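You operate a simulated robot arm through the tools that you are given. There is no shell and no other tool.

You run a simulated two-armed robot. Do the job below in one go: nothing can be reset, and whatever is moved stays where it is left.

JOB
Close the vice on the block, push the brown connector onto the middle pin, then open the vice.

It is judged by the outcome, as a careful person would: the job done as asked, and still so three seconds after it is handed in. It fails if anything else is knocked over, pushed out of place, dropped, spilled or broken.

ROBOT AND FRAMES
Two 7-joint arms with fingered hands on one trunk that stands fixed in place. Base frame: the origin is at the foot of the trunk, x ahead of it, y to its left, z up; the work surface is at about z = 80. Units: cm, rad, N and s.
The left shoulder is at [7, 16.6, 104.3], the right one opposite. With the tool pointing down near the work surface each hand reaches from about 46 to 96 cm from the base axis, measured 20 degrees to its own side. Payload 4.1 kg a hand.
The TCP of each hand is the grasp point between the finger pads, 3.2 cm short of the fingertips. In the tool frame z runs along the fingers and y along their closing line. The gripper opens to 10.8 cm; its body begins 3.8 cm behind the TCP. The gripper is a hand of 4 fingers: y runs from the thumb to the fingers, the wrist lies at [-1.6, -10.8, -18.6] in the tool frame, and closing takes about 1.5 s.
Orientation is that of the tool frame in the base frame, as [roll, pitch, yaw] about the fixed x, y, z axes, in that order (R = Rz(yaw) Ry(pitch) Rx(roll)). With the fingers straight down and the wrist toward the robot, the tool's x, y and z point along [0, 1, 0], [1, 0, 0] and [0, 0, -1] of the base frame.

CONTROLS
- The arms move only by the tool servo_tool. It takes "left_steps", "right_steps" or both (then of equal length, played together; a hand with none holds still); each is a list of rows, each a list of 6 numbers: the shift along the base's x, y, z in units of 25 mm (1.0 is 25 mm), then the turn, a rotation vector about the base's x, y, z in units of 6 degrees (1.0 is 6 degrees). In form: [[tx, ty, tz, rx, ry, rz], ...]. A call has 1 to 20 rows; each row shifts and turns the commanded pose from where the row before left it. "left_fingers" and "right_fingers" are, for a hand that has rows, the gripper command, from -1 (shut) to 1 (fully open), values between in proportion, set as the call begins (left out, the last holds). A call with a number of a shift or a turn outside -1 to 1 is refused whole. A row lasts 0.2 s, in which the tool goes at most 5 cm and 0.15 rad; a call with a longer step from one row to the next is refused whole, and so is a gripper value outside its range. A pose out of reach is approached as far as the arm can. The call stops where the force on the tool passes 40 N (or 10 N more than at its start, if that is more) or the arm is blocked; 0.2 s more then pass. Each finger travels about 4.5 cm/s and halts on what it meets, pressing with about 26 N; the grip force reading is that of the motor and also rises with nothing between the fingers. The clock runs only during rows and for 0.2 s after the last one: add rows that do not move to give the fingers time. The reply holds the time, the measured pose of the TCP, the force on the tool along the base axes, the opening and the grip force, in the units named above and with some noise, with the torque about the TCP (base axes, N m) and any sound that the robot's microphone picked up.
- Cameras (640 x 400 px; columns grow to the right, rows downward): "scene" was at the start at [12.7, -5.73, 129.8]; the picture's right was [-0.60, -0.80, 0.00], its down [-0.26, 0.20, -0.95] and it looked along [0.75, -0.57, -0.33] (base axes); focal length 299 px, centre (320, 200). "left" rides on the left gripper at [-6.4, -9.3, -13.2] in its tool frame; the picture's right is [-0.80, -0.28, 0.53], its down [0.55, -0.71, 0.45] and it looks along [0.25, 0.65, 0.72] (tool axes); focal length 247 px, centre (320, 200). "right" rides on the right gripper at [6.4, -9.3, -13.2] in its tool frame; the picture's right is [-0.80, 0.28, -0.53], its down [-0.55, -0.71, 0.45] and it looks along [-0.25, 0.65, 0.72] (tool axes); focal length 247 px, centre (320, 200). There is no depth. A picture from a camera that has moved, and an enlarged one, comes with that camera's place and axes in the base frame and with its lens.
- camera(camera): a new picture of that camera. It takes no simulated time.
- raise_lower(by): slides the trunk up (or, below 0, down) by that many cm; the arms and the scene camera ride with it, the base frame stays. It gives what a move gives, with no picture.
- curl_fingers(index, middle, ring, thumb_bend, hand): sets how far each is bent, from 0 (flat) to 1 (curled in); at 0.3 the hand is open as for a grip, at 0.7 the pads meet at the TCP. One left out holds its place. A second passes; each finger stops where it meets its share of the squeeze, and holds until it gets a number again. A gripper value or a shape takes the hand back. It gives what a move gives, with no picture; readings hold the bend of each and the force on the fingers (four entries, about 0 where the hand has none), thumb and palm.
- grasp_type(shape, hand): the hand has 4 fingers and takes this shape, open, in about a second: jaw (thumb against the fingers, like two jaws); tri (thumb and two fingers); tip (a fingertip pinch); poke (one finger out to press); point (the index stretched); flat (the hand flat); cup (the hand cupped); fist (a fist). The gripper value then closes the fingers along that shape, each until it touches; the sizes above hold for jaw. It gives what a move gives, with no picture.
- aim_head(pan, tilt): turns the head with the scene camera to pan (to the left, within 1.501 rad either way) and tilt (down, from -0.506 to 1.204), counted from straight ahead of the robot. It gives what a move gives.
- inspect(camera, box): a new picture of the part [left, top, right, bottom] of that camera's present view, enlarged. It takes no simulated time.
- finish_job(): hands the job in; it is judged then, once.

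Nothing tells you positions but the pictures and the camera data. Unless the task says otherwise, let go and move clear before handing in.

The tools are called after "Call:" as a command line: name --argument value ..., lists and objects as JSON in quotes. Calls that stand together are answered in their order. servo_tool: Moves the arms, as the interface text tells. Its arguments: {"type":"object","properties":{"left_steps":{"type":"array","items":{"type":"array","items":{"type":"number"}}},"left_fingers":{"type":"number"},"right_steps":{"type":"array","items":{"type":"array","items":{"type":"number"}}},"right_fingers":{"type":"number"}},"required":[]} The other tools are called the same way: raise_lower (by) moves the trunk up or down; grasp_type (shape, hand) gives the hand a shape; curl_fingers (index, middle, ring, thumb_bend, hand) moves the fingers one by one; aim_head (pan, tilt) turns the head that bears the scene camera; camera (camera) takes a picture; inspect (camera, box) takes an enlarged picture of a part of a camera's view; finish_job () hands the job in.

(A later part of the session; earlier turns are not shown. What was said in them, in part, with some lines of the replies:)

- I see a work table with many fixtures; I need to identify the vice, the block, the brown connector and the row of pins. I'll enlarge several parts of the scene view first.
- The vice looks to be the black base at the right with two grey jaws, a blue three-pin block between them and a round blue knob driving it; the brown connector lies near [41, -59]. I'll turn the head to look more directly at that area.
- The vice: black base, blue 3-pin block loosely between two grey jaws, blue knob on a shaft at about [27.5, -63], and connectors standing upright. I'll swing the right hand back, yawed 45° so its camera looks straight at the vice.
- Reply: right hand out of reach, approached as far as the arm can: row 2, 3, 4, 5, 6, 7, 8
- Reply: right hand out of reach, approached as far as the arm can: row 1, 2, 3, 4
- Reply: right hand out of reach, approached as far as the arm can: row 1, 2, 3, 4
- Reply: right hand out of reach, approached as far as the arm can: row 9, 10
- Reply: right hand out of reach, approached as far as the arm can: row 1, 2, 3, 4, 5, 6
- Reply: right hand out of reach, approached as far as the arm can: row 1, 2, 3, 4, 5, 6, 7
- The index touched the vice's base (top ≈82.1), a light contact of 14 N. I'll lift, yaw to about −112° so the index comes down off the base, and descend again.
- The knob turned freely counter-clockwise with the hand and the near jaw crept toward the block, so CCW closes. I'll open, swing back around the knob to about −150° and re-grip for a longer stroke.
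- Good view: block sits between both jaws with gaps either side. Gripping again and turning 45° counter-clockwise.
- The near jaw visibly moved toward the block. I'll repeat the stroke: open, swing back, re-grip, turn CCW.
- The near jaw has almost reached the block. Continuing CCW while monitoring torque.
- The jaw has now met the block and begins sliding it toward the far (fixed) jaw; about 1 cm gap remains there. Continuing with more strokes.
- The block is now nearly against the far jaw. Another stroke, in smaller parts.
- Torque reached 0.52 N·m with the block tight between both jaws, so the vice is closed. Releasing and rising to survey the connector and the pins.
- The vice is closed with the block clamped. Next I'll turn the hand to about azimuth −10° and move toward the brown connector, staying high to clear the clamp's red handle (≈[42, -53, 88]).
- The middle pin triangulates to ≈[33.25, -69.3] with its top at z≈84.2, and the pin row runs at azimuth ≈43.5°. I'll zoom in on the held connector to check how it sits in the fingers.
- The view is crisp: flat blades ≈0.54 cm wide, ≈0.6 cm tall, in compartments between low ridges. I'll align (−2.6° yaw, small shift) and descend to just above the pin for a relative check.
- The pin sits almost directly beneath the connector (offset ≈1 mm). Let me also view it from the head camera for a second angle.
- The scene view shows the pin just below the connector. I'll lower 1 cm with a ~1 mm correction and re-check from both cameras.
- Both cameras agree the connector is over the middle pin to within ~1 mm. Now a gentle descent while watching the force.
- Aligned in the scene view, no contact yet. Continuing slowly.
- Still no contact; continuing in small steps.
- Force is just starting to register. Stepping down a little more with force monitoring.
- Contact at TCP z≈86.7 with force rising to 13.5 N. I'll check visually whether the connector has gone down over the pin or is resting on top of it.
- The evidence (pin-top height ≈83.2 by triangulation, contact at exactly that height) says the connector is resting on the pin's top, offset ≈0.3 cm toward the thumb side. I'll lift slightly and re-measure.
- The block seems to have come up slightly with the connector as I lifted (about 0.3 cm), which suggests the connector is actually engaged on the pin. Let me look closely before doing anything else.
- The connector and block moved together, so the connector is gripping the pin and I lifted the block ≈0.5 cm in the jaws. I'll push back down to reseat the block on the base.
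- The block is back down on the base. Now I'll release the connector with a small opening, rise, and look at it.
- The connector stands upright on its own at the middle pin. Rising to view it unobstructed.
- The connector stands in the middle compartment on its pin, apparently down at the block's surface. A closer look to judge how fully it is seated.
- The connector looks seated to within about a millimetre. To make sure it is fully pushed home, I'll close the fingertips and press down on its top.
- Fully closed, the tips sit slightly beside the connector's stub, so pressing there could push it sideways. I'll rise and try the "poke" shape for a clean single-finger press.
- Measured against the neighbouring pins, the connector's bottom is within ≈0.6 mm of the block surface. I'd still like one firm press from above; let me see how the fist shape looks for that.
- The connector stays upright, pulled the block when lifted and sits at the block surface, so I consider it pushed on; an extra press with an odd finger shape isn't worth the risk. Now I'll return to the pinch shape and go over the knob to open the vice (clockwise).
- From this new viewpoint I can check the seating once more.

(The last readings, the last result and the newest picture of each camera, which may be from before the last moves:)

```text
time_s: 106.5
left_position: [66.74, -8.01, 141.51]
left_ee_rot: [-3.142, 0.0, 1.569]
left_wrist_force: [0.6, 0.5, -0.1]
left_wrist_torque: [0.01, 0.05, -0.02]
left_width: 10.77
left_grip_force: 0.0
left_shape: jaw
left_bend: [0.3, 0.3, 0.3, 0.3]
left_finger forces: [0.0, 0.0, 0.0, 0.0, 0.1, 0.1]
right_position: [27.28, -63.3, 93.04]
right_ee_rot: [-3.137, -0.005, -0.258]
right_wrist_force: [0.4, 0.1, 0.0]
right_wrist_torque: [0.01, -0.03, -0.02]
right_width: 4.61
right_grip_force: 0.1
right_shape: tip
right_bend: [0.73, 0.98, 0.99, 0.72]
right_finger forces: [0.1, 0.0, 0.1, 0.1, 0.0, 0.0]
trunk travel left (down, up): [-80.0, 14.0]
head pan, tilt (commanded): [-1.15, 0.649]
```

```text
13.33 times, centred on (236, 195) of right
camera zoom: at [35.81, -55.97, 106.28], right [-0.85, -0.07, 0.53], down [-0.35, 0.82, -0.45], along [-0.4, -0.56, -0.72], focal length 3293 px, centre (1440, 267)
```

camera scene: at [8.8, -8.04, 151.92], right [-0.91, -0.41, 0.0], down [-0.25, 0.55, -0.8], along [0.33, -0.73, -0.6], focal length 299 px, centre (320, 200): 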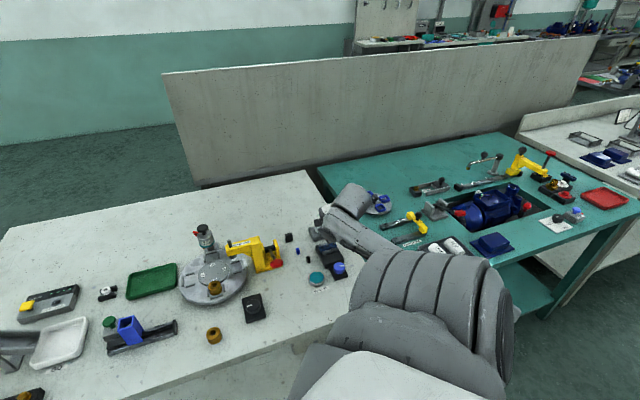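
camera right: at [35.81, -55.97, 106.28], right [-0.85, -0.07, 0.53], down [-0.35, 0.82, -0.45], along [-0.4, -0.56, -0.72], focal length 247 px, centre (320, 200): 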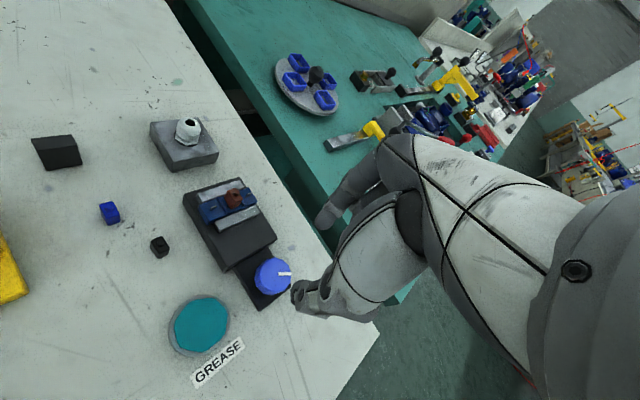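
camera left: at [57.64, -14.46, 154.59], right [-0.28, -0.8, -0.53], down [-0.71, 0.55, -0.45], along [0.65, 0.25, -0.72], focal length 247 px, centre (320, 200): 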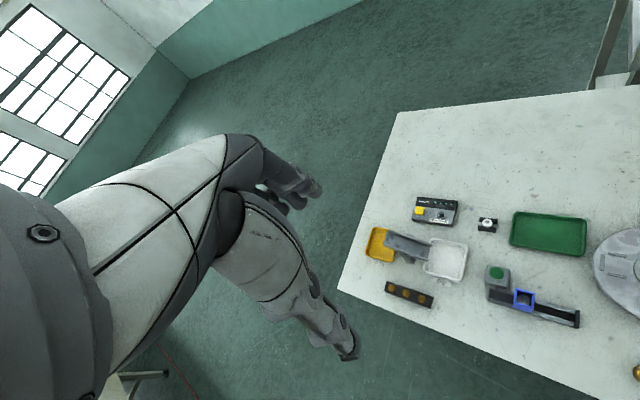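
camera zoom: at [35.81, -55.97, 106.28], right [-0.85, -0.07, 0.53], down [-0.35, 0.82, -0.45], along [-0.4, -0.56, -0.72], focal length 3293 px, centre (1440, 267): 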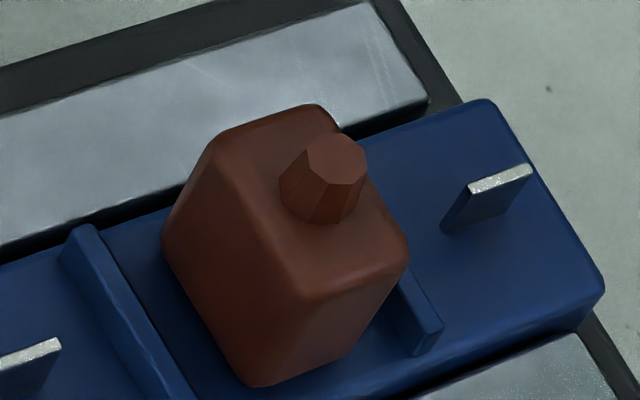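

From this angle the connector's bottom seems 1–2 mm above the block, so I'll give it a firmer push: fingertips nearly closed straddling its top stub, pressing straight down on its top edges. Going back over it at z≈93 first.

Call:
servo_tool --right_steps '[[0, 0, 0, 0, 0, 0.97], [0.3, -0.31, 0, 0, 0, 0.97], [0.3, -0.33, 0, 0, 0, 0.97], [0.3, -0.33, 0, 0, 0, 0.97], [0.3, -0.33, 0, 0, 0, 0.97], [0.3, -0.33, 0, 0, 0, 0.97], [0.3, -0.33, 0, 0, 0, 0.97], [0.3, -0.32, 0, 0, 0, 0.97], [0.2, -0.2, 0, 0, 0, 0.97], [0, 0, 0, 0, 0, 0.97], [0, 0, 0, 0, 0, 0]]' --right_fingers -0.907

Call:
inspect --camera "right" --box '[240, 200, 340, 290]'

Call:
inspect --camera "scene" --box '[318, 228, 344, 250]'

```text
time_s: 108.9
left_position: [66.86, -7.96, 141.51]
left_ee_rot: [3.141, 0.001, 1.57]
left_wrist_force: [0.8, -0.1, 0.0]
left_wrist_torque: [0.01, 0.0, 0.02]
left_width: 10.75
left_grip_force: 0.0
left_shape: jaw
left_bend: [0.3, 0.3, 0.3, 0.3]
left_finger forces: [0.0, 0.1, 0.0, 0.1, 0.1, 0.1]
right_position: [33.17, -69.4, 93.04]
right_ee_rot: [-3.138, -0.004, 0.757]
right_wrist_force: [-0.4, -0.3, -0.2]
right_wrist_torque: [-0.04, -0.02, 0.0]
right_width: 0.56
right_grip_force: 0.0
right_shape: tip
right_bend: [0.68, 0.98, 0.99, 0.72]
right_finger forces: [0.1, 0.0, 0.1, 0.1, 0.0, 0.0]
trunk travel left (down, up): [-80.0, 14.0]
head pan, tilt (commanded): [-1.15, 0.649]
```

```text
4.44 times, centred on (290, 245) of right
camera zoom: at [31.4, -58.32, 106.22], right [-0.38, -0.76, 0.53], down [-0.88, 0.14, -0.45], along [0.27, -0.64, -0.72], focal length 1098 px, centre (453, 0)
```

zoom: 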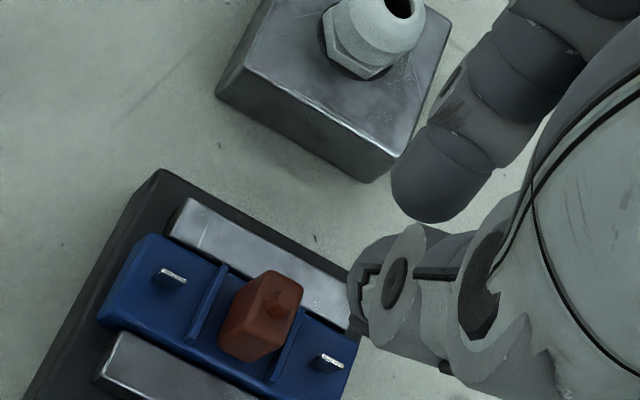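

```text
16.00 times, centred on (331, 239) of scene
camera zoom: at [8.85, -8.02, 151.92], right [-0.91, -0.41, 0.0], down [-0.25, 0.55, -0.8], along [0.32, -0.73, -0.6], focal length 4790 px, centre (144, -424)
```

zoom: 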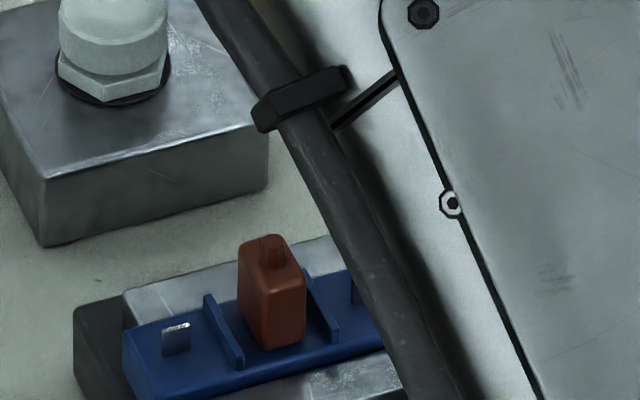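

The arm is well positioned above the connector with the fingertips nearly closed. Descending to just above its top, then gently pressing.

Call:
servo_tool --right_steps '[[0, 0, -0.4, 0, 0, 0], [0, 0, -0.4, 0, 0, 0], [0, 0, -0.4, 0, 0, 0], [0, 0, -0.2, 0, 0, 0], [0, 0, 0, 0, 0, 0]]'

Call:
inspect --camera "right" --box '[265, 205, 335, 265]'

```text
time_s: 110.1
left_position: [66.77, -8.01, 141.41]
left_ee_rot: [3.141, -0.001, 1.57]
left_wrist_force: [-0.1, -1.0, -0.8]
left_wrist_torque: [-0.03, 0.02, 0.0]
left_width: 10.77
left_grip_force: 0.0
left_shape: jaw
left_bend: [0.3, 0.3, 0.3, 0.3]
left_finger forces: [0.1, 0.1, 0.0, 0.0, 0.0, 0.0]
right_position: [33.04, -69.36, 89.66]
right_ee_rot: [-3.138, -0.004, 0.755]
right_wrist_force: [-0.6, 0.4, -0.1]
right_wrist_torque: [-0.02, 0.01, 0.03]
right_width: 0.53
right_grip_force: 0.0
right_shape: tip
right_bend: [0.68, 0.98, 0.99, 0.72]
right_finger forces: [0.0, 0.1, 0.1, 0.0, 0.0, 0.0]
trunk travel left (down, up): [-80.0, 14.0]
head pan, tilt (commanded): [-1.15, 0.649]
```

```text
6.67 times, centred on (300, 235) of right
camera zoom: at [31.35, -58.28, 102.77], right [-0.38, -0.76, 0.53], down [-0.88, 0.14, -0.45], along [0.27, -0.64, -0.72], focal length 1646 px, centre (453, -33)
```

zoom: 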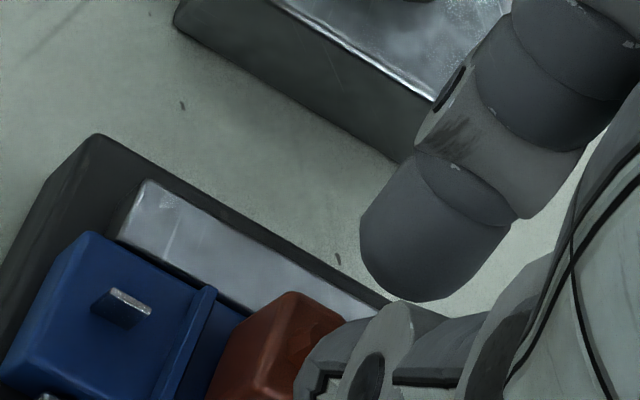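

Call:
servo_tool --right_steps '[[0, 0, -0.08, 0, 0, 0], [0, 0, -0.08, 0, 0, 0], [0, 0, -0.08, 0, 0, 0], [0, 0, -0.08, 0, 0, 0], [0, 0, 0, 0, 0, 0]]'

Call:
servo_tool --right_steps '[[0, 0, -0.06, 0, 0, 0], [0, 0, -0.06, 0, 0, 0], [0, 0, 0, 0, 0, 0]]'

Call:
inspect --camera "right" --box '[275, 210, 330, 260]'

```text
time_s: 111.3
left_position: [66.77, -8.06, 141.47]
left_ee_rot: [3.141, 0.0, 1.571]
left_wrist_force: [-0.3, -0.1, -0.2]
left_wrist_torque: [0.04, 0.03, 0.03]
left_width: 10.77
left_grip_force: 0.1
left_shape: jaw
left_bend: [0.3, 0.3, 0.3, 0.3]
left_finger forces: [0.0, 0.0, 0.1, 0.0, 0.1, 0.0]
right_position: [33.09, -69.38, 88.76]
right_ee_rot: [-3.138, -0.004, 0.758]
right_wrist_force: [-0.5, 0.1, 0.0]
right_wrist_torque: [-0.02, -0.01, 0.0]
right_width: 0.52
right_grip_force: 0.2
right_shape: tip
right_bend: [0.68, 0.98, 0.99, 0.72]
right_finger forces: [0.0, 0.1, 0.0, 0.0, 0.0, 0.1]
trunk travel left (down, up): [-80.0, 14.0]
head pan, tilt (commanded): [-1.15, 0.649]
```

```text
time_s: 112.1
left_position: [66.76, -8.03, 141.55]
left_ee_rot: [-3.141, 0.0, 1.571]
left_wrist_force: [0.0, 1.1, 0.7]
left_wrist_torque: [-0.02, -0.01, 0.01]
left_width: 10.78
left_grip_force: 0.1
left_shape: jaw
left_bend: [0.3, 0.3, 0.3, 0.3]
left_finger forces: [0.0, 0.0, 0.1, 0.0, 0.0, 0.0]
right_position: [33.09, -69.43, 88.48]
right_ee_rot: [-3.14, -0.002, 0.758]
right_wrist_force: [-0.1, 0.1, 0.5]
right_wrist_torque: [-0.01, 0.0, -0.02]
right_width: 0.53
right_grip_force: 0.1
right_shape: tip
right_bend: [0.68, 0.98, 0.99, 0.72]
right_finger forces: [0.2, 0.0, 0.0, 0.0, 0.0, 0.0]
trunk travel left (down, up): [-80.0, 14.0]
head pan, tilt (commanded): [-1.15, 0.649]
```

```text
8.00 times, centred on (302, 235) of right
camera zoom: at [31.37, -58.3, 101.61], right [-0.38, -0.76, 0.53], down [-0.88, 0.14, -0.45], along [0.27, -0.64, -0.72], focal length 1976 px, centre (460, -80)
```

zoom: 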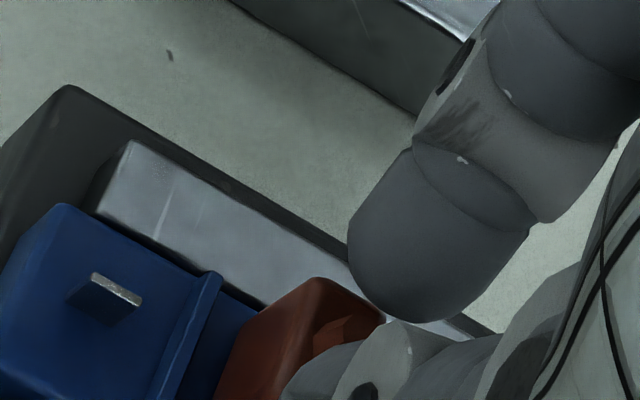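

Call:
servo_tool --right_steps '[[0, 0, -0.05, 0, 0, 0], [0, 0, -0.05, 0, 0, 0], [0, 0, 0, 0, 0, 0]]'

Call:
servo_tool --right_steps '[[0, 0, -0.05, 0, 0, 0], [0, 0, -0.05, 0, 0, 0], [0, 0, 0, 0, 0, 0]]'

Call:
inspect --camera "right" --box '[275, 210, 330, 260]'

```text
time_s: 112.9
left_position: [66.77, -8.07, 141.51]
left_ee_rot: [3.141, -0.001, 1.571]
left_wrist_force: [-0.2, -0.4, -0.7]
left_wrist_torque: [-0.01, -0.02, -0.02]
left_width: 10.77
left_grip_force: 0.0
left_shape: jaw
left_bend: [0.3, 0.3, 0.3, 0.3]
left_finger forces: [0.1, 0.0, 0.0, 0.1, 0.0, 0.1]
right_position: [33.22, -69.4, 88.33]
right_ee_rot: [-3.14, -0.004, 0.757]
right_wrist_force: [0.8, -0.1, 4.6]
right_wrist_torque: [0.03, -0.01, 0.02]
right_width: 0.51
right_grip_force: 0.0
right_shape: tip
right_bend: [0.68, 0.98, 0.99, 0.72]
right_finger forces: [2.9, 0.0, 0.1, 0.0, 1.4, 0.1]
trunk travel left (down, up): [-80.0, 14.0]
head pan, tilt (commanded): [-1.15, 0.649]
```

```text
time_s: 113.7
left_position: [66.82, -7.96, 141.51]
left_ee_rot: [-3.14, 0.001, 1.572]
left_wrist_force: [-0.6, 0.3, -0.8]
left_wrist_torque: [-0.02, -0.02, -0.03]
left_width: 10.76
left_grip_force: 0.1
left_shape: jaw
left_bend: [0.3, 0.3, 0.3, 0.3]
left_finger forces: [0.1, 0.1, 0.1, 0.0, 0.0, 0.1]
right_position: [33.04, -69.26, 88.03]
right_ee_rot: [-3.14, -0.004, 0.759]
right_wrist_force: [1.3, -1.6, 13.3]
right_wrist_torque: [-0.06, -0.01, 0.01]
right_width: 0.58
right_grip_force: 0.0
right_shape: tip
right_bend: [0.67, 0.98, 0.99, 0.72]
right_finger forces: [9.1, 0.1, 0.0, 0.1, 4.2, 0.0]
trunk travel left (down, up): [-80.0, 14.0]
head pan, tilt (commanded): [-1.15, 0.649]
```

```text
8.00 times, centred on (302, 235) of right
camera zoom: at [31.33, -58.26, 101.28], right [-0.39, -0.76, 0.53], down [-0.88, 0.14, -0.45], along [0.27, -0.64, -0.72], focal length 1976 px, centre (460, -80)
```

zoom: 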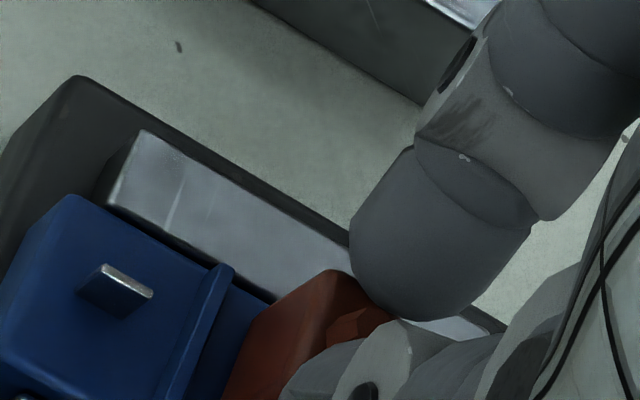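

Both fingertips bear on the connector's top; force 13 N and rising smoothly. Pressing on to about 28 N.

Call:
servo_tool --right_steps '[[0, 0, -0.05, 0, 0, 0], [0, 0, -0.05, 0, 0, 0], [0, 0, 0, 0, 0, 0]]'

Call:
servo_tool --right_steps '[[0, 0, -0.05, 0, 0, 0], [0, 0, -0.04, 0, 0, 0], [0, 0, 0, 0, 0, 0]]'

Call:
inspect --camera "right" --box '[275, 210, 330, 260]'

```text
time_s: 114.5
left_position: [66.72, -7.75, 141.58]
left_ee_rot: [3.14, 0.002, 1.572]
left_wrist_force: [0.8, 0.0, 0.3]
left_wrist_torque: [0.0, -0.01, 0.01]
left_width: 10.74
left_grip_force: 0.0
left_shape: jaw
left_bend: [0.3, 0.3, 0.3, 0.3]
left_finger forces: [0.0, 0.0, 0.0, 0.0, 0.0, 0.0]
right_position: [33.03, -69.2, 88.15]
right_ee_rot: [3.141, -0.001, 0.759]
right_wrist_force: [1.5, -4.2, 23.4]
right_wrist_torque: [-0.17, -0.12, 0.03]
right_width: 0.62
right_grip_force: 0.1
right_shape: tip
right_bend: [0.66, 0.98, 0.99, 0.72]
right_finger forces: [14.2, 0.0, 0.0, 0.0, 6.7, 0.1]
trunk travel left (down, up): [-80.0, 14.0]
head pan, tilt (commanded): [-1.15, 0.649]
```

```text
time_s: 115.3
left_position: [66.77, -7.76, 141.49]
left_ee_rot: [-3.14, 0.001, 1.573]
left_wrist_force: [-0.2, 0.3, -0.8]
left_wrist_torque: [-0.02, -0.02, 0.01]
left_width: 10.74
left_grip_force: 0.1
left_shape: jaw
left_bend: [0.3, 0.3, 0.3, 0.3]
left_finger forces: [0.0, 0.0, 0.0, 0.0, 0.0, 0.1]
right_position: [32.94, -69.2, 87.4]
right_ee_rot: [-3.137, -0.003, 0.757]
right_wrist_force: [0.5, -1.2, 12.3]
right_wrist_torque: [-0.02, -0.04, -0.01]
right_width: 1.53
right_grip_force: 26.0
right_shape: tip
right_bend: [0.72, 1.0, 1.0, 0.75]
right_finger forces: [25.5, 0.0, 0.1, 0.1, 25.1, 0.0]
trunk travel left (down, up): [-80.0, 14.0]
head pan, tilt (commanded): [-1.15, 0.649]
```

```text
8.00 times, centred on (302, 235) of right
camera zoom: at [31.3, -58.2, 100.69], right [-0.38, -0.76, 0.53], down [-0.88, 0.14, -0.45], along [0.27, -0.64, -0.72], focal length 1976 px, centre (460, -80)
```

zoom: 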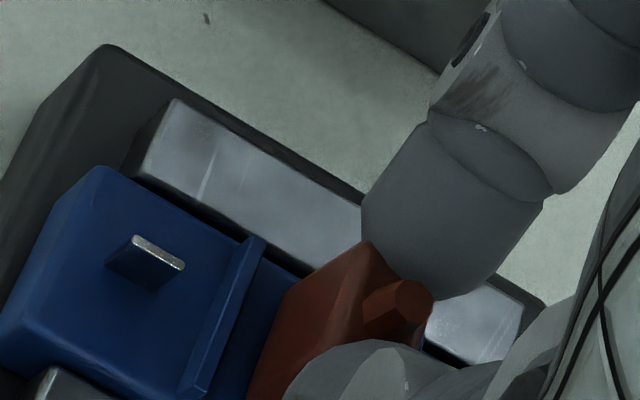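

The fingertips slid over the edges onto the sides after pressing with ≈25 N. I'll open them fully clear before rising so I don't pull the connector.

Call:
servo_tool --right_steps '[[0, 0, 0, 0, 0, 0], [0, 0, 0, 0, 0, 0], [0, 0, 0, 0, 0, 0]]' --right_fingers -0.44

Call:
inspect --camera "right" --box '[262, 210, 330, 265]'

```text
time_s: 116.1
left_position: [66.94, -8.02, 141.65]
left_ee_rot: [3.14, 0.0, 1.571]
left_wrist_force: [0.7, -0.2, 0.3]
left_wrist_torque: [-0.02, 0.03, 0.01]
left_width: 10.78
left_grip_force: 0.0
left_shape: jaw
left_bend: [0.3, 0.3, 0.3, 0.3]
left_finger forces: [0.0, 0.1, 0.0, 0.0, 0.1, 0.1]
right_position: [33.07, -69.36, 87.41]
right_ee_rot: [-3.136, -0.004, 0.759]
right_wrist_force: [0.6, 0.1, -0.2]
right_wrist_torque: [0.02, 0.02, -0.01]
right_width: 3.01
right_grip_force: 0.1
right_shape: tip
right_bend: [0.73, 0.98, 0.99, 0.74]
right_finger forces: [0.0, 0.1, 0.1, 0.1, 0.0, 0.0]
trunk travel left (down, up): [-80.0, 14.0]
head pan, tilt (commanded): [-1.15, 0.649]
```

```text
7.27 times, centred on (296, 238) of right
camera zoom: at [31.36, -58.3, 100.67], right [-0.38, -0.76, 0.53], down [-0.88, 0.14, -0.45], along [0.27, -0.64, -0.72], focal length 1796 px, centre (494, -73)
```

zoom: 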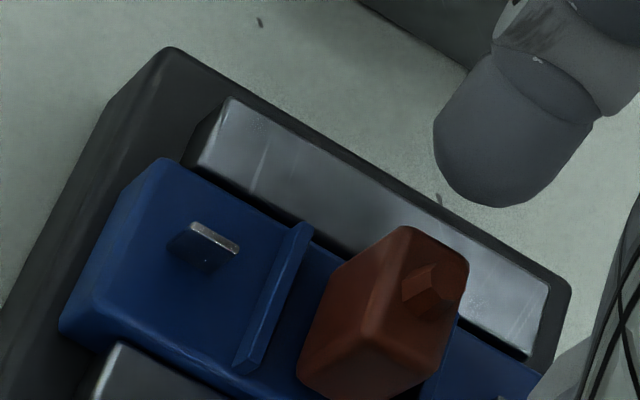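

The connector is upright and in place. Rising, then moving back over the knob at azimuth ≈ −105°.

Call:
servo_tool --right_steps '[[0, 0, 0.4, 0, 0, 0], [0, 0, 0.8, 0, 0, 0], [0, 0, 0.8, 0, 0, 0], [-0.2, 0.2, 0.3, 0, 0, 0], [-0.3, 0.32, 0, 0, 0, -0.97], [-0.3, 0.33, 0, 0, 0, -0.97], [-0.3, 0.33, 0, 0, 0, -0.97], [-0.3, 0.33, 0, 0, 0, -0.97], [-0.3, 0.33, 0, 0, 0, -0.97], [-0.3, 0.33, 0, 0, 0, -0.97], [-0.3, 0.31, 0, 0, 0, -0.97], [0, 0, 0, 0, 0, -0.97], [0, 0, 0, 0, 0, -0.97], [0, 0, 0, 0, 0, -0.97], [0, 0, 0, 0, 0, 0]]' --right_fingers -0.15

Call:
inspect --camera "right" --box '[205, 170, 265, 220]'

Call:
inspect --camera "right" --box '[220, 180, 380, 330]'

Call:
inspect --camera "scene" --box '[310, 228, 350, 258]'

```text
time_s: 119.3
left_position: [66.85, -8.27, 141.61]
left_ee_rot: [3.14, 0.0, 1.572]
left_wrist_force: [0.6, 0.2, -0.4]
left_wrist_torque: [-0.02, -0.01, 0.02]
left_width: 10.74
left_grip_force: 0.1
left_shape: jaw
left_bend: [0.3, 0.3, 0.3, 0.3]
left_finger forces: [0.1, 0.1, 0.0, 0.0, 0.0, 0.0]
right_position: [27.36, -63.13, 93.26]
right_ee_rot: [-3.136, -0.004, -0.26]
right_wrist_force: [0.6, -0.1, -0.3]
right_wrist_torque: [0.0, 0.02, 0.0]
right_width: 4.56
right_grip_force: 0.1
right_shape: tip
right_bend: [0.73, 0.98, 0.99, 0.73]
right_finger forces: [0.0, 0.0, 0.0, 0.1, 0.0, 0.1]
trunk travel left (down, up): [-80.0, 14.0]
head pan, tilt (commanded): [-1.15, 0.649]
```

```text
8.00 times, centred on (235, 195) of right
camera zoom: at [35.88, -55.91, 106.48], right [-0.85, -0.07, 0.53], down [-0.35, 0.82, -0.45], along [-0.4, -0.56, -0.72], focal length 1976 px, centre (1000, 240)
```

zoom: 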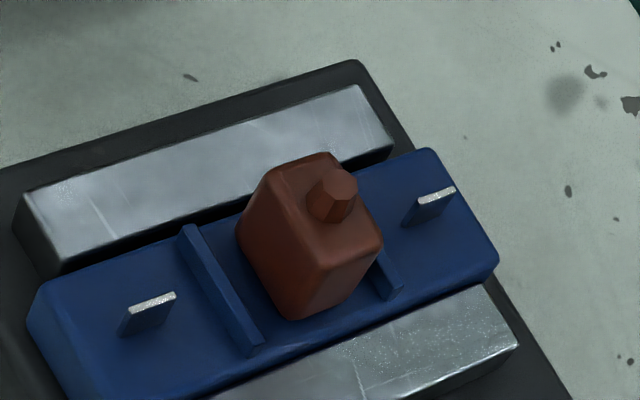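

```text
2.67 times, centred on (300, 255) of right
camera zoom: at [35.88, -55.91, 106.48], right [-0.85, -0.07, 0.53], down [-0.35, 0.82, -0.45], along [-0.4, -0.56, -0.72], focal length 659 px, centre (373, 53)
```

zoom: 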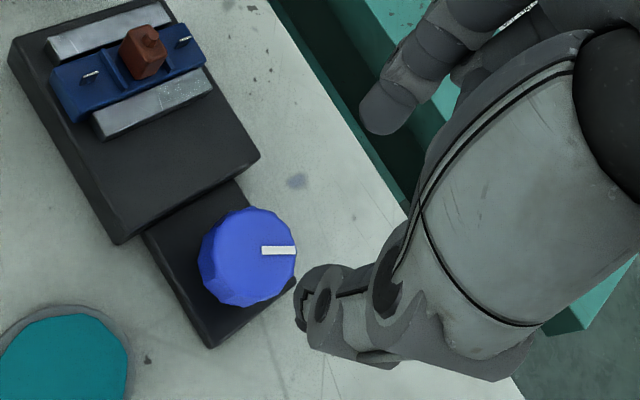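

```text
13.33 times, centred on (330, 243) of scene
camera zoom: at [8.78, -8.05, 151.92], right [-0.91, -0.41, 0.0], down [-0.25, 0.55, -0.8], along [0.33, -0.73, -0.6], focal length 3991 px, centre (187, -373)
```

zoom: 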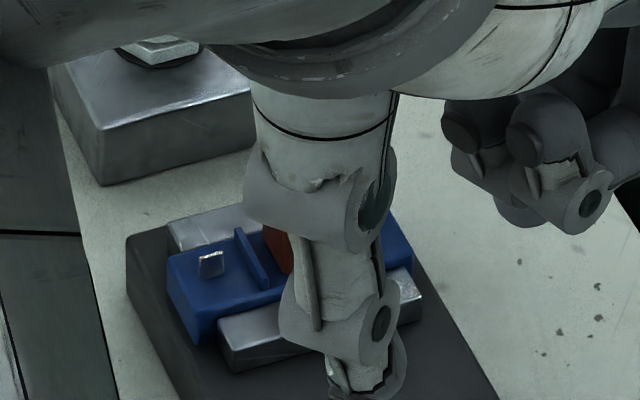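

Connector position unchanged by the extra press, so it is at its stop. Now descending around the knob (azimuth −112°) to open the vice.

Call:
servo_tool --right_steps '[[0, 0, -0.6, 0, 0, -0.6], [0, 0, -0.6, 0, 0, -0.6], [0, 0, -0.6, 0, 0, 0], [0, 0, -0.6, 0, 0, 0], [0, 0, -0.4, 0, 0, 0], [0, 0, -0.4, 0, 0, 0], [0, 0, -0.26, 0, 0, 0], [0, 0, 0, 0, 0, 0]]'

Call:
inspect --camera "right" --box '[200, 140, 380, 300]'

```text
time_s: 121.1
left_position: [66.78, -8.04, 141.51]
left_ee_rot: [-3.14, 0.0, 1.57]
left_wrist_force: [0.0, 0.2, -0.4]
left_wrist_torque: [0.01, 0.0, 0.03]
left_width: 10.73
left_grip_force: 0.1
left_shape: jaw
left_bend: [0.3, 0.3, 0.3, 0.3]
left_finger forces: [0.0, 0.0, 0.0, 0.0, 0.0, 0.1]
right_position: [27.35, -63.15, 84.7]
right_ee_rot: [-3.138, -0.003, -0.385]
right_wrist_force: [-0.2, -1.2, 0.8]
right_wrist_torque: [-0.01, -0.02, -0.02]
right_width: 4.57
right_grip_force: 0.0
right_shape: tip
right_bend: [0.73, 0.98, 0.99, 0.73]
right_finger forces: [0.0, 0.1, 0.0, 0.1, 0.0, 0.1]
trunk travel left (down, up): [-80.0, 14.0]
head pan, tilt (commanded): [-1.15, 0.649]
```

```text
2.50 times, centred on (290, 220) of right
camera zoom: at [36.74, -57.04, 97.78], right [-0.85, 0.03, 0.53], down [-0.24, 0.86, -0.45], along [-0.47, -0.51, -0.72], focal length 617 px, centre (395, 150)
```

zoom: 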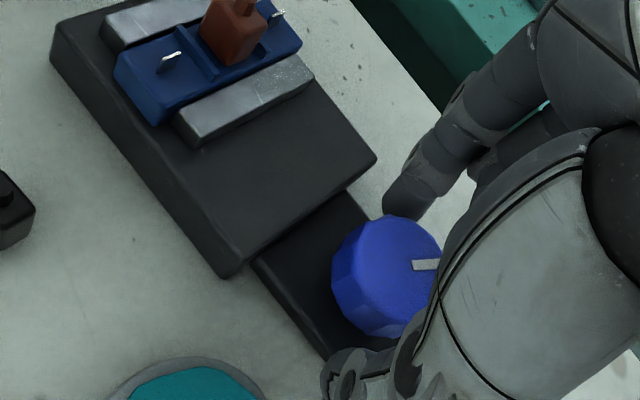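

No contact; fingers straddle the knob. Gripping and turning clockwise about 45°.

Call:
servo_tool --right_steps '[[0, 0, 0, 0, 0, 0], [0, 0, 0, 0, 0, 0], [0, 0, 0, 0, 0, 0], [0, 0, 0, 0, 0, 0], [0, 0, 0, 0, 0, -0.6], [0, 0, 0, 0, 0, -0.75], [0, 0, 0, 0, 0, -0.75], [0, 0, 0, 0, 0, -0.75], [0, 0, 0, 0, 0, -0.75], [0, 0, 0, 0, 0, -0.75], [0, 0, 0, 0, 0, -0.75], [0, 0, 0, 0, 0, -0.75], [0, 0, 0, 0, 0, -0.75], [0, 0, 0, 0, 0, -0.75], [0, 0, 0, 0, 0, 0]]' --right_fingers -1

Call:
inspect --camera "right" --box '[140, 130, 340, 300]'

```text
time_s: 124.3
left_position: [66.93, -8.11, 141.39]
left_ee_rot: [-3.141, -0.001, 1.57]
left_wrist_force: [-0.9, 0.0, 0.4]
left_wrist_torque: [-0.01, 0.01, -0.01]
left_width: 10.76
left_grip_force: 0.0
left_shape: jaw
left_bend: [0.3, 0.3, 0.3, 0.3]
left_finger forces: [0.0, 0.1, 0.0, 0.0, 0.0, 0.0]
right_position: [27.36, -63.3, 84.6]
right_ee_rot: [-3.139, -0.004, -1.153]
right_wrist_force: [0.7, -8.4, 2.1]
right_wrist_torque: [-0.23, 0.03, 0.02]
right_width: 2.87
right_grip_force: 26.0
right_shape: tip
right_bend: [0.73, 1.0, 1.0, 0.75]
right_finger forces: [27.0, 0.0, 0.1, 0.0, 23.8, 0.0]
trunk travel left (down, up): [-80.0, 14.0]
head pan, tilt (commanded): [-1.15, 0.649]
```

```text
2.35 times, centred on (240, 215) of right
camera zoom: at [38.37, -65.41, 97.76], right [-0.58, 0.62, 0.53], down [0.43, 0.79, -0.45], along [-0.69, -0.04, -0.72], focal length 581 px, centre (508, 165)
```

zoom: 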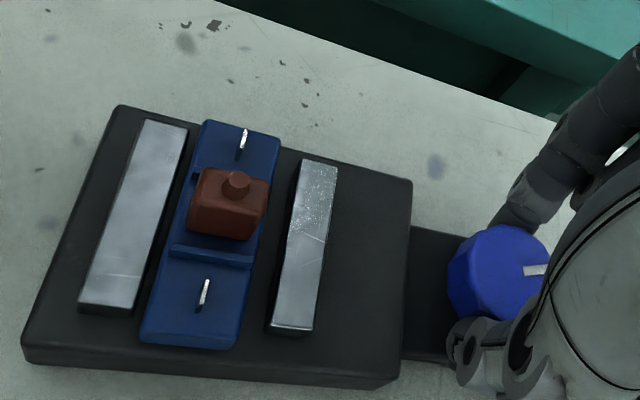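

The near jaw is backing away and the block with connector stays put. Repeating: open, swing back CCW, grip, turn CW.

Call:
servo_tool --right_steps '[[0, 0, 0, 0, 0, 0], [0, 0, 0, 0, 0, 0], [0, 0, 0, 0, 0, 0], [0, 0, 0, 0, 0, 0.75], [0, 0, 0, 0, 0, 0.75], [0, 0, 0, 0, 0, 0.75], [0, 0, 0, 0, 0, 0.75], [0, 0, 0, 0, 0, 0.75], [0, 0, 0, 0, 0, 0.75], [0, 0, 0, 0, 0, 0.75], [0, 0, 0, 0, 0, 0.75], [0, 0, 0, 0, 0, 0.75], [0, 0, 0, 0, 0, 0.7], [0, 0, 0, 0, 0, 0]]' --right_fingers -0.15

Call:
servo_tool --right_steps '[[0, 0, 0, 0, 0, 0], [0, 0, 0, 0, 0, 0], [0, 0, 0, 0, 0, 0], [0, 0, 0, 0, 0, 0], [0, 0, 0, 0, 0, -0.7], [0, 0, 0, 0, 0, -0.75], [0, 0, 0, 0, 0, -0.75], [0, 0, 0, 0, 0, -0.75], [0, 0, 0, 0, 0, -0.75], [0, 0, 0, 0, 0, -0.75], [0, 0, 0, 0, 0, -0.75], [0, 0, 0, 0, 0, -0.75], [0, 0, 0, 0, 0, -0.75], [0, 0, 0, 0, 0, -0.75], [0, 0, 0, 0, 0, 0]]' --right_fingers -1

Call:
inspect --camera "right" --box '[140, 130, 340, 300]'

```text
time_s: 127.3
left_position: [66.87, -8.08, 141.51]
left_ee_rot: [3.141, 0.0, 1.572]
left_wrist_force: [-0.4, -0.6, 0.7]
left_wrist_torque: [-0.01, 0.02, 0.03]
left_width: 10.74
left_grip_force: 0.0
left_shape: jaw
left_bend: [0.3, 0.3, 0.3, 0.3]
left_finger forces: [0.0, 0.0, 0.1, 0.0, 0.0, 0.0]
right_position: [27.25, -63.26, 84.66]
right_ee_rot: [-3.139, -0.004, -0.371]
right_wrist_force: [0.7, 0.1, -0.1]
right_wrist_torque: [0.0, -0.03, 0.01]
right_width: 4.58
right_grip_force: 0.1
right_shape: tip
right_bend: [0.73, 0.98, 0.99, 0.73]
right_finger forces: [0.0, 0.0, 0.0, 0.0, 0.0, 0.1]
trunk travel left (down, up): [-80.0, 14.0]
head pan, tilt (commanded): [-1.15, 0.649]
```

```text
time_s: 130.5
left_position: [66.78, -8.03, 141.62]
left_ee_rot: [-3.14, 0.0, 1.571]
left_wrist_force: [0.0, 0.7, 0.1]
left_wrist_torque: [0.01, 0.0, -0.02]
left_width: 10.77
left_grip_force: 0.0
left_shape: jaw
left_bend: [0.3, 0.3, 0.3, 0.3]
left_finger forces: [0.0, 0.0, 0.1, 0.0, 0.0, 0.1]
right_position: [27.28, -63.32, 84.56]
right_ee_rot: [-3.139, -0.004, -1.152]
right_wrist_force: [-3.7, -6.7, 2.3]
right_wrist_torque: [-0.17, 0.15, -0.02]
right_width: 2.88
right_grip_force: 25.6
right_shape: tip
right_bend: [0.73, 1.0, 1.0, 0.75]
right_finger forces: [28.3, 0.0, 0.0, 0.0, 22.7, 0.0]
trunk travel left (down, up): [-80.0, 14.0]
head pan, tilt (commanded): [-1.15, 0.649]
```

```text
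2.35 times, centred on (240, 215) of right
camera zoom: at [38.32, -65.39, 97.82], right [-0.58, 0.62, 0.53], down [0.43, 0.79, -0.45], along [-0.69, -0.04, -0.72], focal length 581 px, centre (508, 165)
```

zoom: 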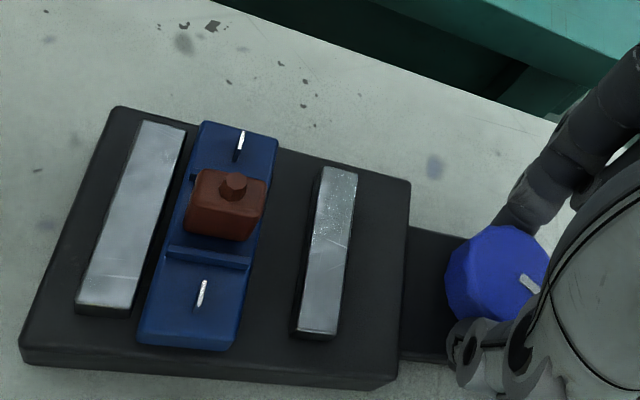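

Call:
servo_tool --right_steps '[[0, 0, 0, 0, 0, 0], [0, 0, 0, 0, 0, 0], [0, 0, 0, 0, 0, 0], [0, 0, 0, 0, 0, 0.75], [0, 0, 0, 0, 0, 0.75], [0, 0, 0, 0, 0, 0.75], [0, 0, 0, 0, 0, 0.75], [0, 0, 0, 0, 0, 0.75], [0, 0, 0, 0, 0, 0.75], [0, 0, 0, 0, 0, 0.75], [0, 0, 0, 0, 0, 0.75], [0, 0, 0, 0, 0, 0.75], [0, 0, 0, 0, 0, 0.7], [0, 0, 0, 0, 0, 0]]' --right_fingers -0.15

Call:
servo_tool --right_steps '[[0, 0, 0, 0, 0, 0], [0, 0, 0, 0, 0, 0], [0, 0, 0, 0, 0, 0], [0, 0, 0, 0, 0, 0], [0, 0, 0, 0, 0, -0.7], [0, 0, 0, 0, 0, -0.75], [0, 0, 0, 0, 0, -0.75], [0, 0, 0, 0, 0, -0.75], [0, 0, 0, 0, 0, -0.75], [0, 0, 0, 0, 0, -0.75], [0, 0, 0, 0, 0, -0.75], [0, 0, 0, 0, 0, -0.75], [0, 0, 0, 0, 0, -0.75], [0, 0, 0, 0, 0, -0.75], [0, 0, 0, 0, 0, 0]]' --right_fingers -1

Call:
inspect --camera "right" --box '[140, 130, 340, 300]'

```text
time_s: 133.5
left_position: [66.89, -7.89, 141.43]
left_ee_rot: [3.141, 0.001, 1.57]
left_wrist_force: [-0.1, 0.1, -0.4]
left_wrist_torque: [0.03, 0.01, 0.01]
left_width: 10.77
left_grip_force: 0.1
left_shape: jaw
left_bend: [0.3, 0.3, 0.3, 0.3]
left_finger forces: [0.0, 0.0, 0.0, 0.0, 0.1, 0.1]
right_position: [27.27, -63.27, 84.58]
right_ee_rot: [-3.138, -0.004, -0.374]
right_wrist_force: [0.3, 0.4, -1.1]
right_wrist_torque: [0.02, 0.04, 0.02]
right_width: 4.58
right_grip_force: 0.1
right_shape: tip
right_bend: [0.73, 0.98, 0.99, 0.73]
right_finger forces: [0.1, 0.1, 0.0, 0.0, 0.0, 0.1]
trunk travel left (down, up): [-80.0, 14.0]
head pan, tilt (commanded): [-1.15, 0.649]
```

```text
time_s: 136.7
left_position: [66.7, -8.11, 141.62]
left_ee_rot: [3.141, 0.001, 1.571]
left_wrist_force: [0.1, -0.2, -0.3]
left_wrist_torque: [0.0, -0.01, -0.03]
left_width: 10.77
left_grip_force: 0.1
left_shape: jaw
left_bend: [0.3, 0.3, 0.3, 0.3]
left_finger forces: [0.0, 0.1, 0.0, 0.0, 0.0, 0.1]
right_position: [27.3, -63.15, 84.52]
right_ee_rot: [-3.138, -0.005, -1.155]
right_wrist_force: [-4.7, -5.9, 3.0]
right_wrist_torque: [-0.2, 0.21, -0.01]
right_width: 2.83
right_grip_force: 26.2
right_shape: tip
right_bend: [0.73, 1.0, 1.0, 0.75]
right_finger forces: [29.1, 0.1, 0.0, 0.0, 22.3, 0.1]
trunk travel left (down, up): [-80.0, 14.0]
head pan, tilt (commanded): [-1.15, 0.649]
```

```text
2.35 times, centred on (240, 215) of right
camera zoom: at [38.31, -65.39, 97.82], right [-0.58, 0.62, 0.53], down [0.43, 0.79, -0.45], along [-0.69, -0.04, -0.72], focal length 581 px, centre (508, 165)
```

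zoom: 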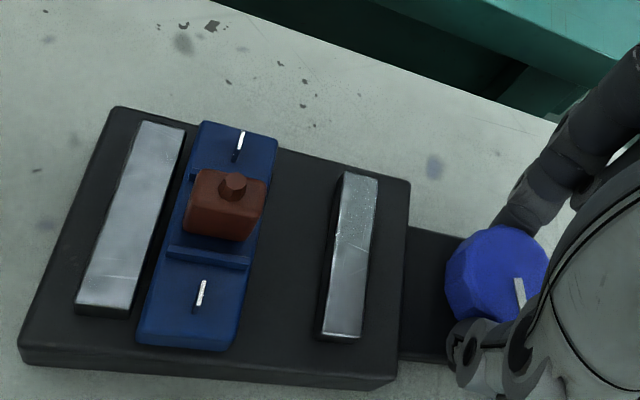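

Almost fully open. One more stroke until the stop is felt.

Call:
servo_tool --right_steps '[[0, 0, 0, 0, 0, 0], [0, 0, 0, 0, 0, 0], [0, 0, 0, 0, 0, 0], [0, 0, 0, 0, 0, 0.75], [0, 0, 0, 0, 0, 0.75], [0, 0, 0, 0, 0, 0.75], [0, 0, 0, 0, 0, 0.75], [0, 0, 0, 0, 0, 0.75], [0, 0, 0, 0, 0, 0.75], [0, 0, 0, 0, 0, 0.75], [0, 0, 0, 0, 0, 0.75], [0, 0, 0, 0, 0, 0.75], [0, 0, 0, 0, 0, 0.7], [0, 0, 0, 0, 0, 0]]' --right_fingers -0.15

Call:
servo_tool --right_steps '[[0, 0, 0, 0, 0, 0], [0, 0, 0, 0, 0, 0], [0, 0, 0, 0, 0, 0], [0, 0, 0, 0, 0, 0], [0, 0, 0, 0, 0, -0.7], [0, 0, 0, 0, 0, -0.75], [0, 0, 0, 0, 0, -0.75], [0, 0, 0, 0, 0, -0.75], [0, 0, 0, 0, 0, 0]]' --right_fingers -1

Call:
inspect --camera "right" --box '[140, 130, 340, 300]'

```text
time_s: 139.7
left_position: [66.89, -8.07, 141.59]
left_ee_rot: [3.141, 0.0, 1.571]
left_wrist_force: [-0.1, 0.7, -0.7]
left_wrist_torque: [-0.01, -0.02, 0.01]
left_width: 10.77
left_grip_force: 0.0
left_shape: jaw
left_bend: [0.3, 0.3, 0.3, 0.3]
left_finger forces: [0.0, 0.0, 0.0, 0.0, 0.0, 0.0]
right_position: [27.3, -63.25, 84.74]
right_ee_rot: [-3.137, -0.003, -0.372]
right_wrist_force: [0.2, -0.3, -0.4]
right_wrist_torque: [0.01, 0.0, 0.01]
right_width: 4.58
right_grip_force: 0.0
right_shape: tip
right_bend: [0.73, 0.98, 0.99, 0.73]
right_finger forces: [0.0, 0.0, 0.1, 0.0, 0.0, 0.0]
trunk travel left (down, up): [-80.0, 14.0]
head pan, tilt (commanded): [-1.15, 0.649]
```

```text
time_s: 141.7
left_position: [66.88, -8.02, 141.6]
left_ee_rot: [-3.141, 0.001, 1.571]
left_wrist_force: [-0.4, -0.1, -1.1]
left_wrist_torque: [-0.02, 0.0, 0.0]
left_width: 10.76
left_grip_force: 0.0
left_shape: jaw
left_bend: [0.3, 0.3, 0.3, 0.3]
left_finger forces: [0.1, 0.1, 0.1, 0.0, 0.0, 0.0]
right_position: [27.34, -63.2, 84.58]
right_ee_rot: [-3.137, -0.003, -0.684]
right_wrist_force: [-1.9, -1.8, 0.0]
right_wrist_torque: [-0.1, 0.05, 0.33]
right_width: 2.91
right_grip_force: 25.5
right_shape: tip
right_bend: [0.73, 1.0, 1.0, 0.75]
right_finger forces: [24.7, 0.0, 0.0, 0.0, 22.6, 0.0]
trunk travel left (down, up): [-80.0, 14.0]
head pan, tilt (commanded): [-1.15, 0.649]
```

```text
2.35 times, centred on (240, 215) of right
camera zoom: at [38.05, -60.13, 97.82], right [-0.8, 0.28, 0.53], down [0.02, 0.89, -0.45], along [-0.6, -0.35, -0.72], focal length 581 px, centre (508, 165)
```

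zoom: 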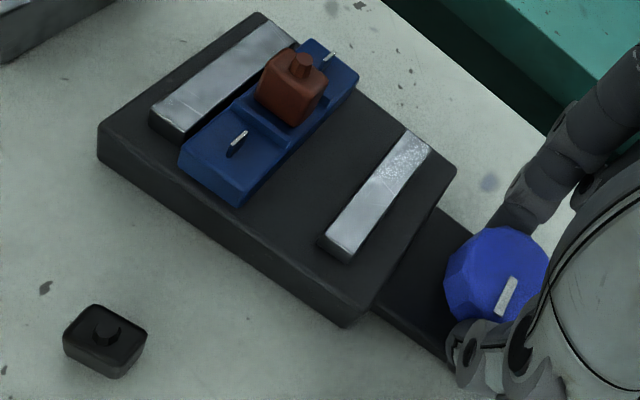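

The open stop is felt (0.33 N·m) and the jaw is fully back. Releasing the knob and rising clear.

Call:
servo_tool --right_steps '[[0, 0, 0, 0, 0, 0], [0, 0, 0, 0, 0, 0], [0, 0, 0, 0, 0, 0], [0, 0, 0.5, 0, 0, 0], [0, 0, 0.9, 0, 0, 0], [0, 0, 0.9, 0, 0, 0], [0, 0, 0.9, 0, 0, 0], [0, 0, 0.9, 0, 0, 0], [0, 0, 0.9, 0, 0, 0], [0, 0, 0, 0, 0, 0]]' --right_fingers -0.15

Call:
camera --camera "right"

Call:
inspect --camera "right" --box '[190, 130, 310, 290]'

Call:
camera --camera "scene"

```text
time_s: 143.9
left_position: [66.9, -7.97, 141.63]
left_ee_rot: [-3.14, -0.001, 1.571]
left_wrist_force: [0.2, 0.6, -0.1]
left_wrist_torque: [-0.02, 0.04, 0.0]
left_width: 10.76
left_grip_force: 0.0
left_shape: jaw
left_bend: [0.3, 0.3, 0.3, 0.3]
left_finger forces: [0.1, 0.0, 0.0, 0.0, 0.0, 0.0]
right_position: [27.46, -63.12, 97.14]
right_ee_rot: [-3.138, -0.004, -0.682]
right_wrist_force: [0.1, 0.1, -0.6]
right_wrist_torque: [-0.02, 0.03, 0.03]
right_width: 4.57
right_grip_force: 0.0
right_shape: tip
right_bend: [0.73, 0.98, 0.99, 0.73]
right_finger forces: [0.1, 0.0, 0.0, 0.1, 0.1, 0.1]
trunk travel left (down, up): [-80.0, 14.0]
head pan, tilt (commanded): [-1.15, 0.649]
```

```text
taken
camera right: at [38.15, -59.99, 110.42], right [-0.8, 0.28, 0.53], down [0.02, 0.89, -0.45], along [-0.6, -0.35, -0.72], focal length 247 px, centre (320, 200)
```

right: 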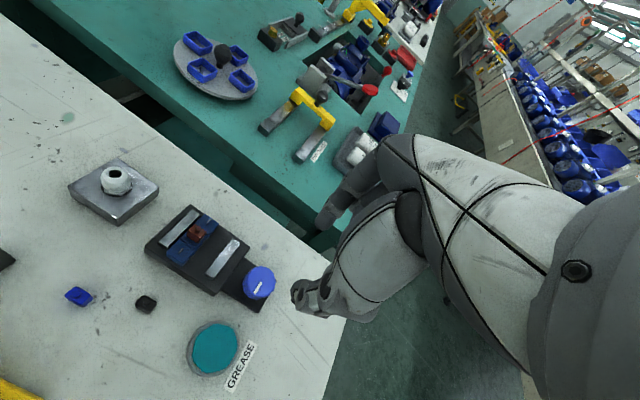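

```text
2.50 times, centred on (250, 210) of right
camera zoom: at [38.15, -59.99, 110.42], right [-0.8, 0.28, 0.53], down [0.02, 0.89, -0.45], along [-0.6, -0.35, -0.72], focal length 617 px, centre (495, 175)
```

zoom: 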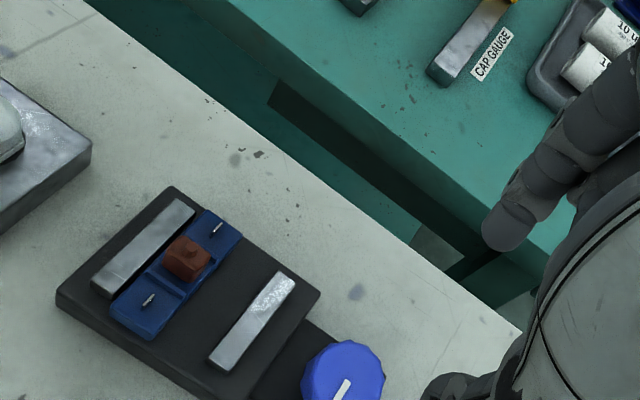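

```text
taken
camera scene: at [8.82, -8.03, 151.92], right [-0.91, -0.41, 0.0], down [-0.25, 0.55, -0.8], along [0.33, -0.73, -0.6], focal length 299 px, centre (320, 200)
```

scene: 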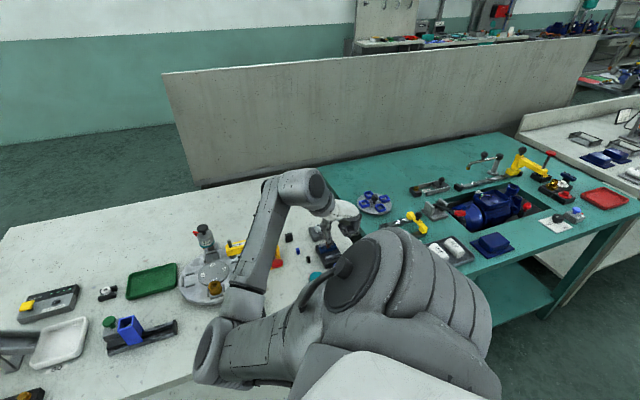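

The vice is open, with the connector standing on the middle pin of the free block. I'll rise further and turn the hand to a natural pose, then check the whole table.

Call:
servo_tool --right_steps '[[0, 0, 0.9, 0, 0, 0], [0, 0, 0.9, 0, 0, 0], [0, 0, 0.9, 0, 0, 0], [0, 0, 0.9, 0, 0, 0], [0, 0, 0.9, 0, 0, 0], [0, 0, 0.9, 0, 0, 0.5], [0, 0, 0.5, 0, 0, 0.9], [0, 0, 0, 0, 0, 0.9], [0, 0, 0, 0, 0, 0.9], [0, 0, 0, 0, 0, 0.9], [0, 0, 0, 0, 0, 0.9], [0, 0, 0, 0, 0, 0.9], [0, 0, 0, 0, 0, 0]]'

Call:
camera --camera "scene"

Call:
camera --camera "right"

```text
time_s: 146.7
left_position: [66.99, -8.1, 141.64]
left_ee_rot: [3.141, 0.001, 1.571]
left_wrist_force: [0.1, 0.2, 0.1]
left_wrist_torque: [-0.02, -0.03, 0.02]
left_width: 10.76
left_grip_force: 0.0
left_shape: jaw
left_bend: [0.3, 0.3, 0.3, 0.3]
left_finger forces: [0.1, 0.0, 0.1, 0.1, 0.0, 0.0]
right_position: [27.47, -63.11, 111.9]
right_ee_rot: [-3.139, -0.002, -0.063]
right_wrist_force: [1.0, 0.8, -0.8]
right_wrist_torque: [0.01, 0.01, 0.01]
right_width: 4.58
right_grip_force: 0.0
right_shape: tip
right_bend: [0.73, 0.98, 0.99, 0.73]
right_finger forces: [0.0, 0.0, 0.0, 0.0, 0.0, 0.0]
trunk travel left (down, up): [-80.0, 14.0]
head pan, tilt (commanded): [-1.15, 0.649]
```

```text
taken
camera scene: at [8.83, -8.03, 151.92], right [-0.91, -0.41, 0.0], down [-0.25, 0.55, -0.8], along [0.32, -0.73, -0.6], focal length 299 px, centre (320, 200)
```

scene: 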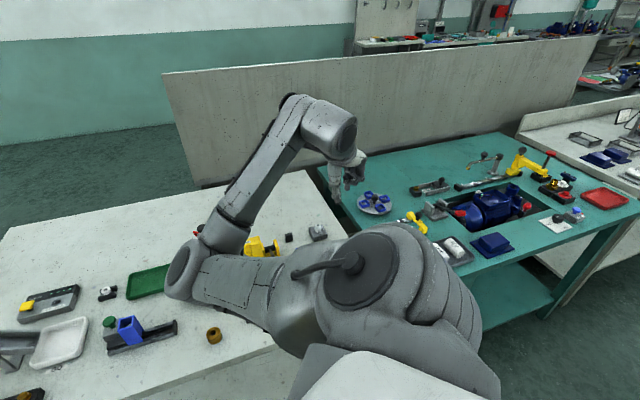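

```text
taken
camera right: at [34.38, -54.45, 125.04], right [-0.82, -0.23, 0.53], down [-0.5, 0.74, -0.45], along [-0.29, -0.63, -0.72], focal length 247 px, centre (320, 200)
```

right: 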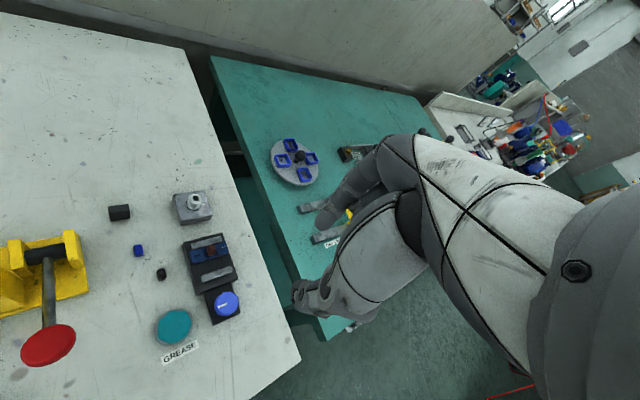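

Call:
inspect --camera "right" --box '[100, 180, 260, 360]'

Call:
inspect --camera "right" --box '[180, 225, 245, 280]'

Call:
aim_head --pan -0.6 --tilt 0.7

Call:
camera --camera "scene"

```text
2.22 times, centred on (180, 270) of right
camera zoom: at [34.38, -54.45, 125.04], right [-0.82, -0.23, 0.53], down [-0.5, 0.74, -0.45], along [-0.29, -0.63, -0.72], focal length 549 px, centre (631, 44)
```

zoom: 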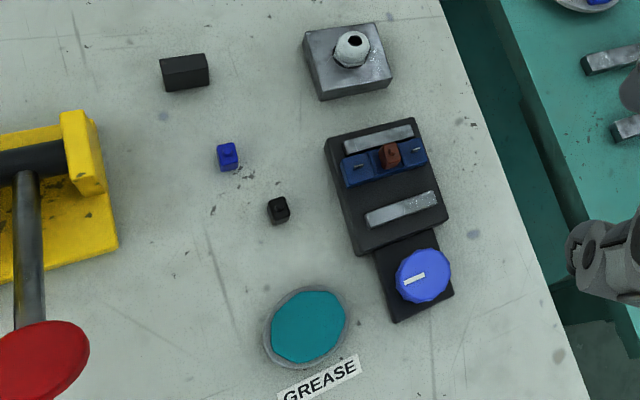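

```text
7.27 times, centred on (212, 252) of right
camera zoom: at [34.38, -54.45, 125.04], right [-0.82, -0.23, 0.53], down [-0.5, 0.74, -0.45], along [-0.29, -0.63, -0.72], focal length 1796 px, centre (1102, -182)
```

zoom: 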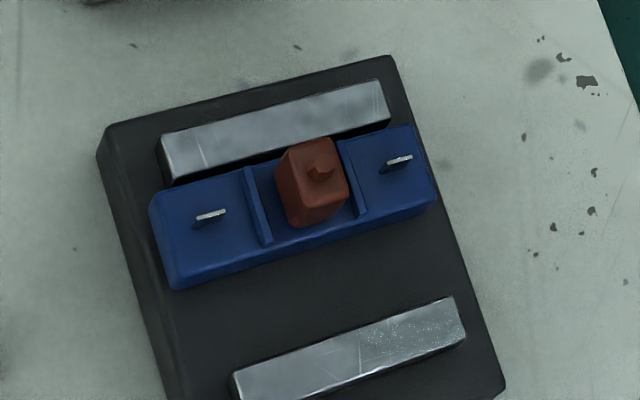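

```text
time_s: 147.7
left_position: [66.92, -8.01, 141.54]
left_ee_rot: [3.141, 0.0, 1.571]
left_wrist_force: [0.3, 0.2, -0.7]
left_wrist_torque: [0.0, -0.02, -0.01]
left_width: 10.74
left_grip_force: 0.1
left_shape: jaw
left_bend: [0.3, 0.3, 0.3, 0.3]
left_finger forces: [0.0, 0.1, 0.0, 0.0, 0.0, 0.1]
right_position: [27.4, -63.35, 111.79]
right_ee_rot: [-3.137, -0.003, -0.065]
right_wrist_force: [-0.2, 0.0, 0.2]
right_wrist_torque: [0.0, 0.0, 0.0]
right_width: 4.59
right_grip_force: 0.1
right_shape: tip
right_bend: [0.73, 0.98, 0.99, 0.73]
right_finger forces: [0.0, 0.0, 0.0, 0.0, 0.0, 0.0]
trunk travel left (down, up): [-80.0, 14.0]
head pan, tilt (commanded): [-0.6, 0.7]
```

```text
taken
camera scene: at [12.28, -4.92, 151.48], right [-0.57, -0.82, 0.0], down [-0.53, 0.36, -0.76], along [0.63, -0.43, -0.64], focal length 299 px, centre (320, 200)
```

scene: 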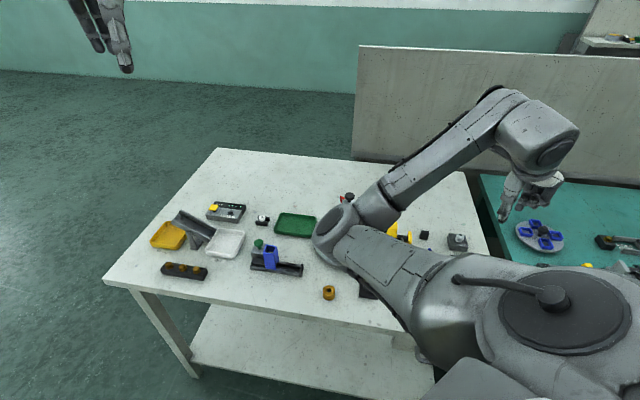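

The vice is open with its jaw fully back. The brown connector is upright on the middle pin of the blue block. The other connectors, grease pot, clamp, gland and far-side items are where they were. The hand is empty and well clear, so I'm handing in the job.

Call:
finish_job

```text
The job is handed in.
```

I closed the vice on the block, pushed the brown connector onto the middle pin, then opened the vice back to its stop. The job is handed in, and I don't know the verdict.

- **Seating:** My measurements put the connector's underside about 0.5 to 2 mm above the block's surface. Pressing on its top with about 23 N did not visibly move it further. I take it as fully home, but I heard no click or other sound to confirm that.
- **Block lifted once:** I raised the hand while still gripping the connector, and the block came up about 5 mm in the closed jaws. I pushed it back down onto the base before continuing.
- **Fingertips slipped:** During the final press they slid off the connector's top onto its sides. I opened them clear before lifting, and the connector stayed upright.
- **Everything else:** The other connectors, grease pot and clamp handle look undisturbed in the last pictures. The arm blocked part of the view in the final wide picture, so I saw the turntable area only partly. The hand is empty and clear of the table.
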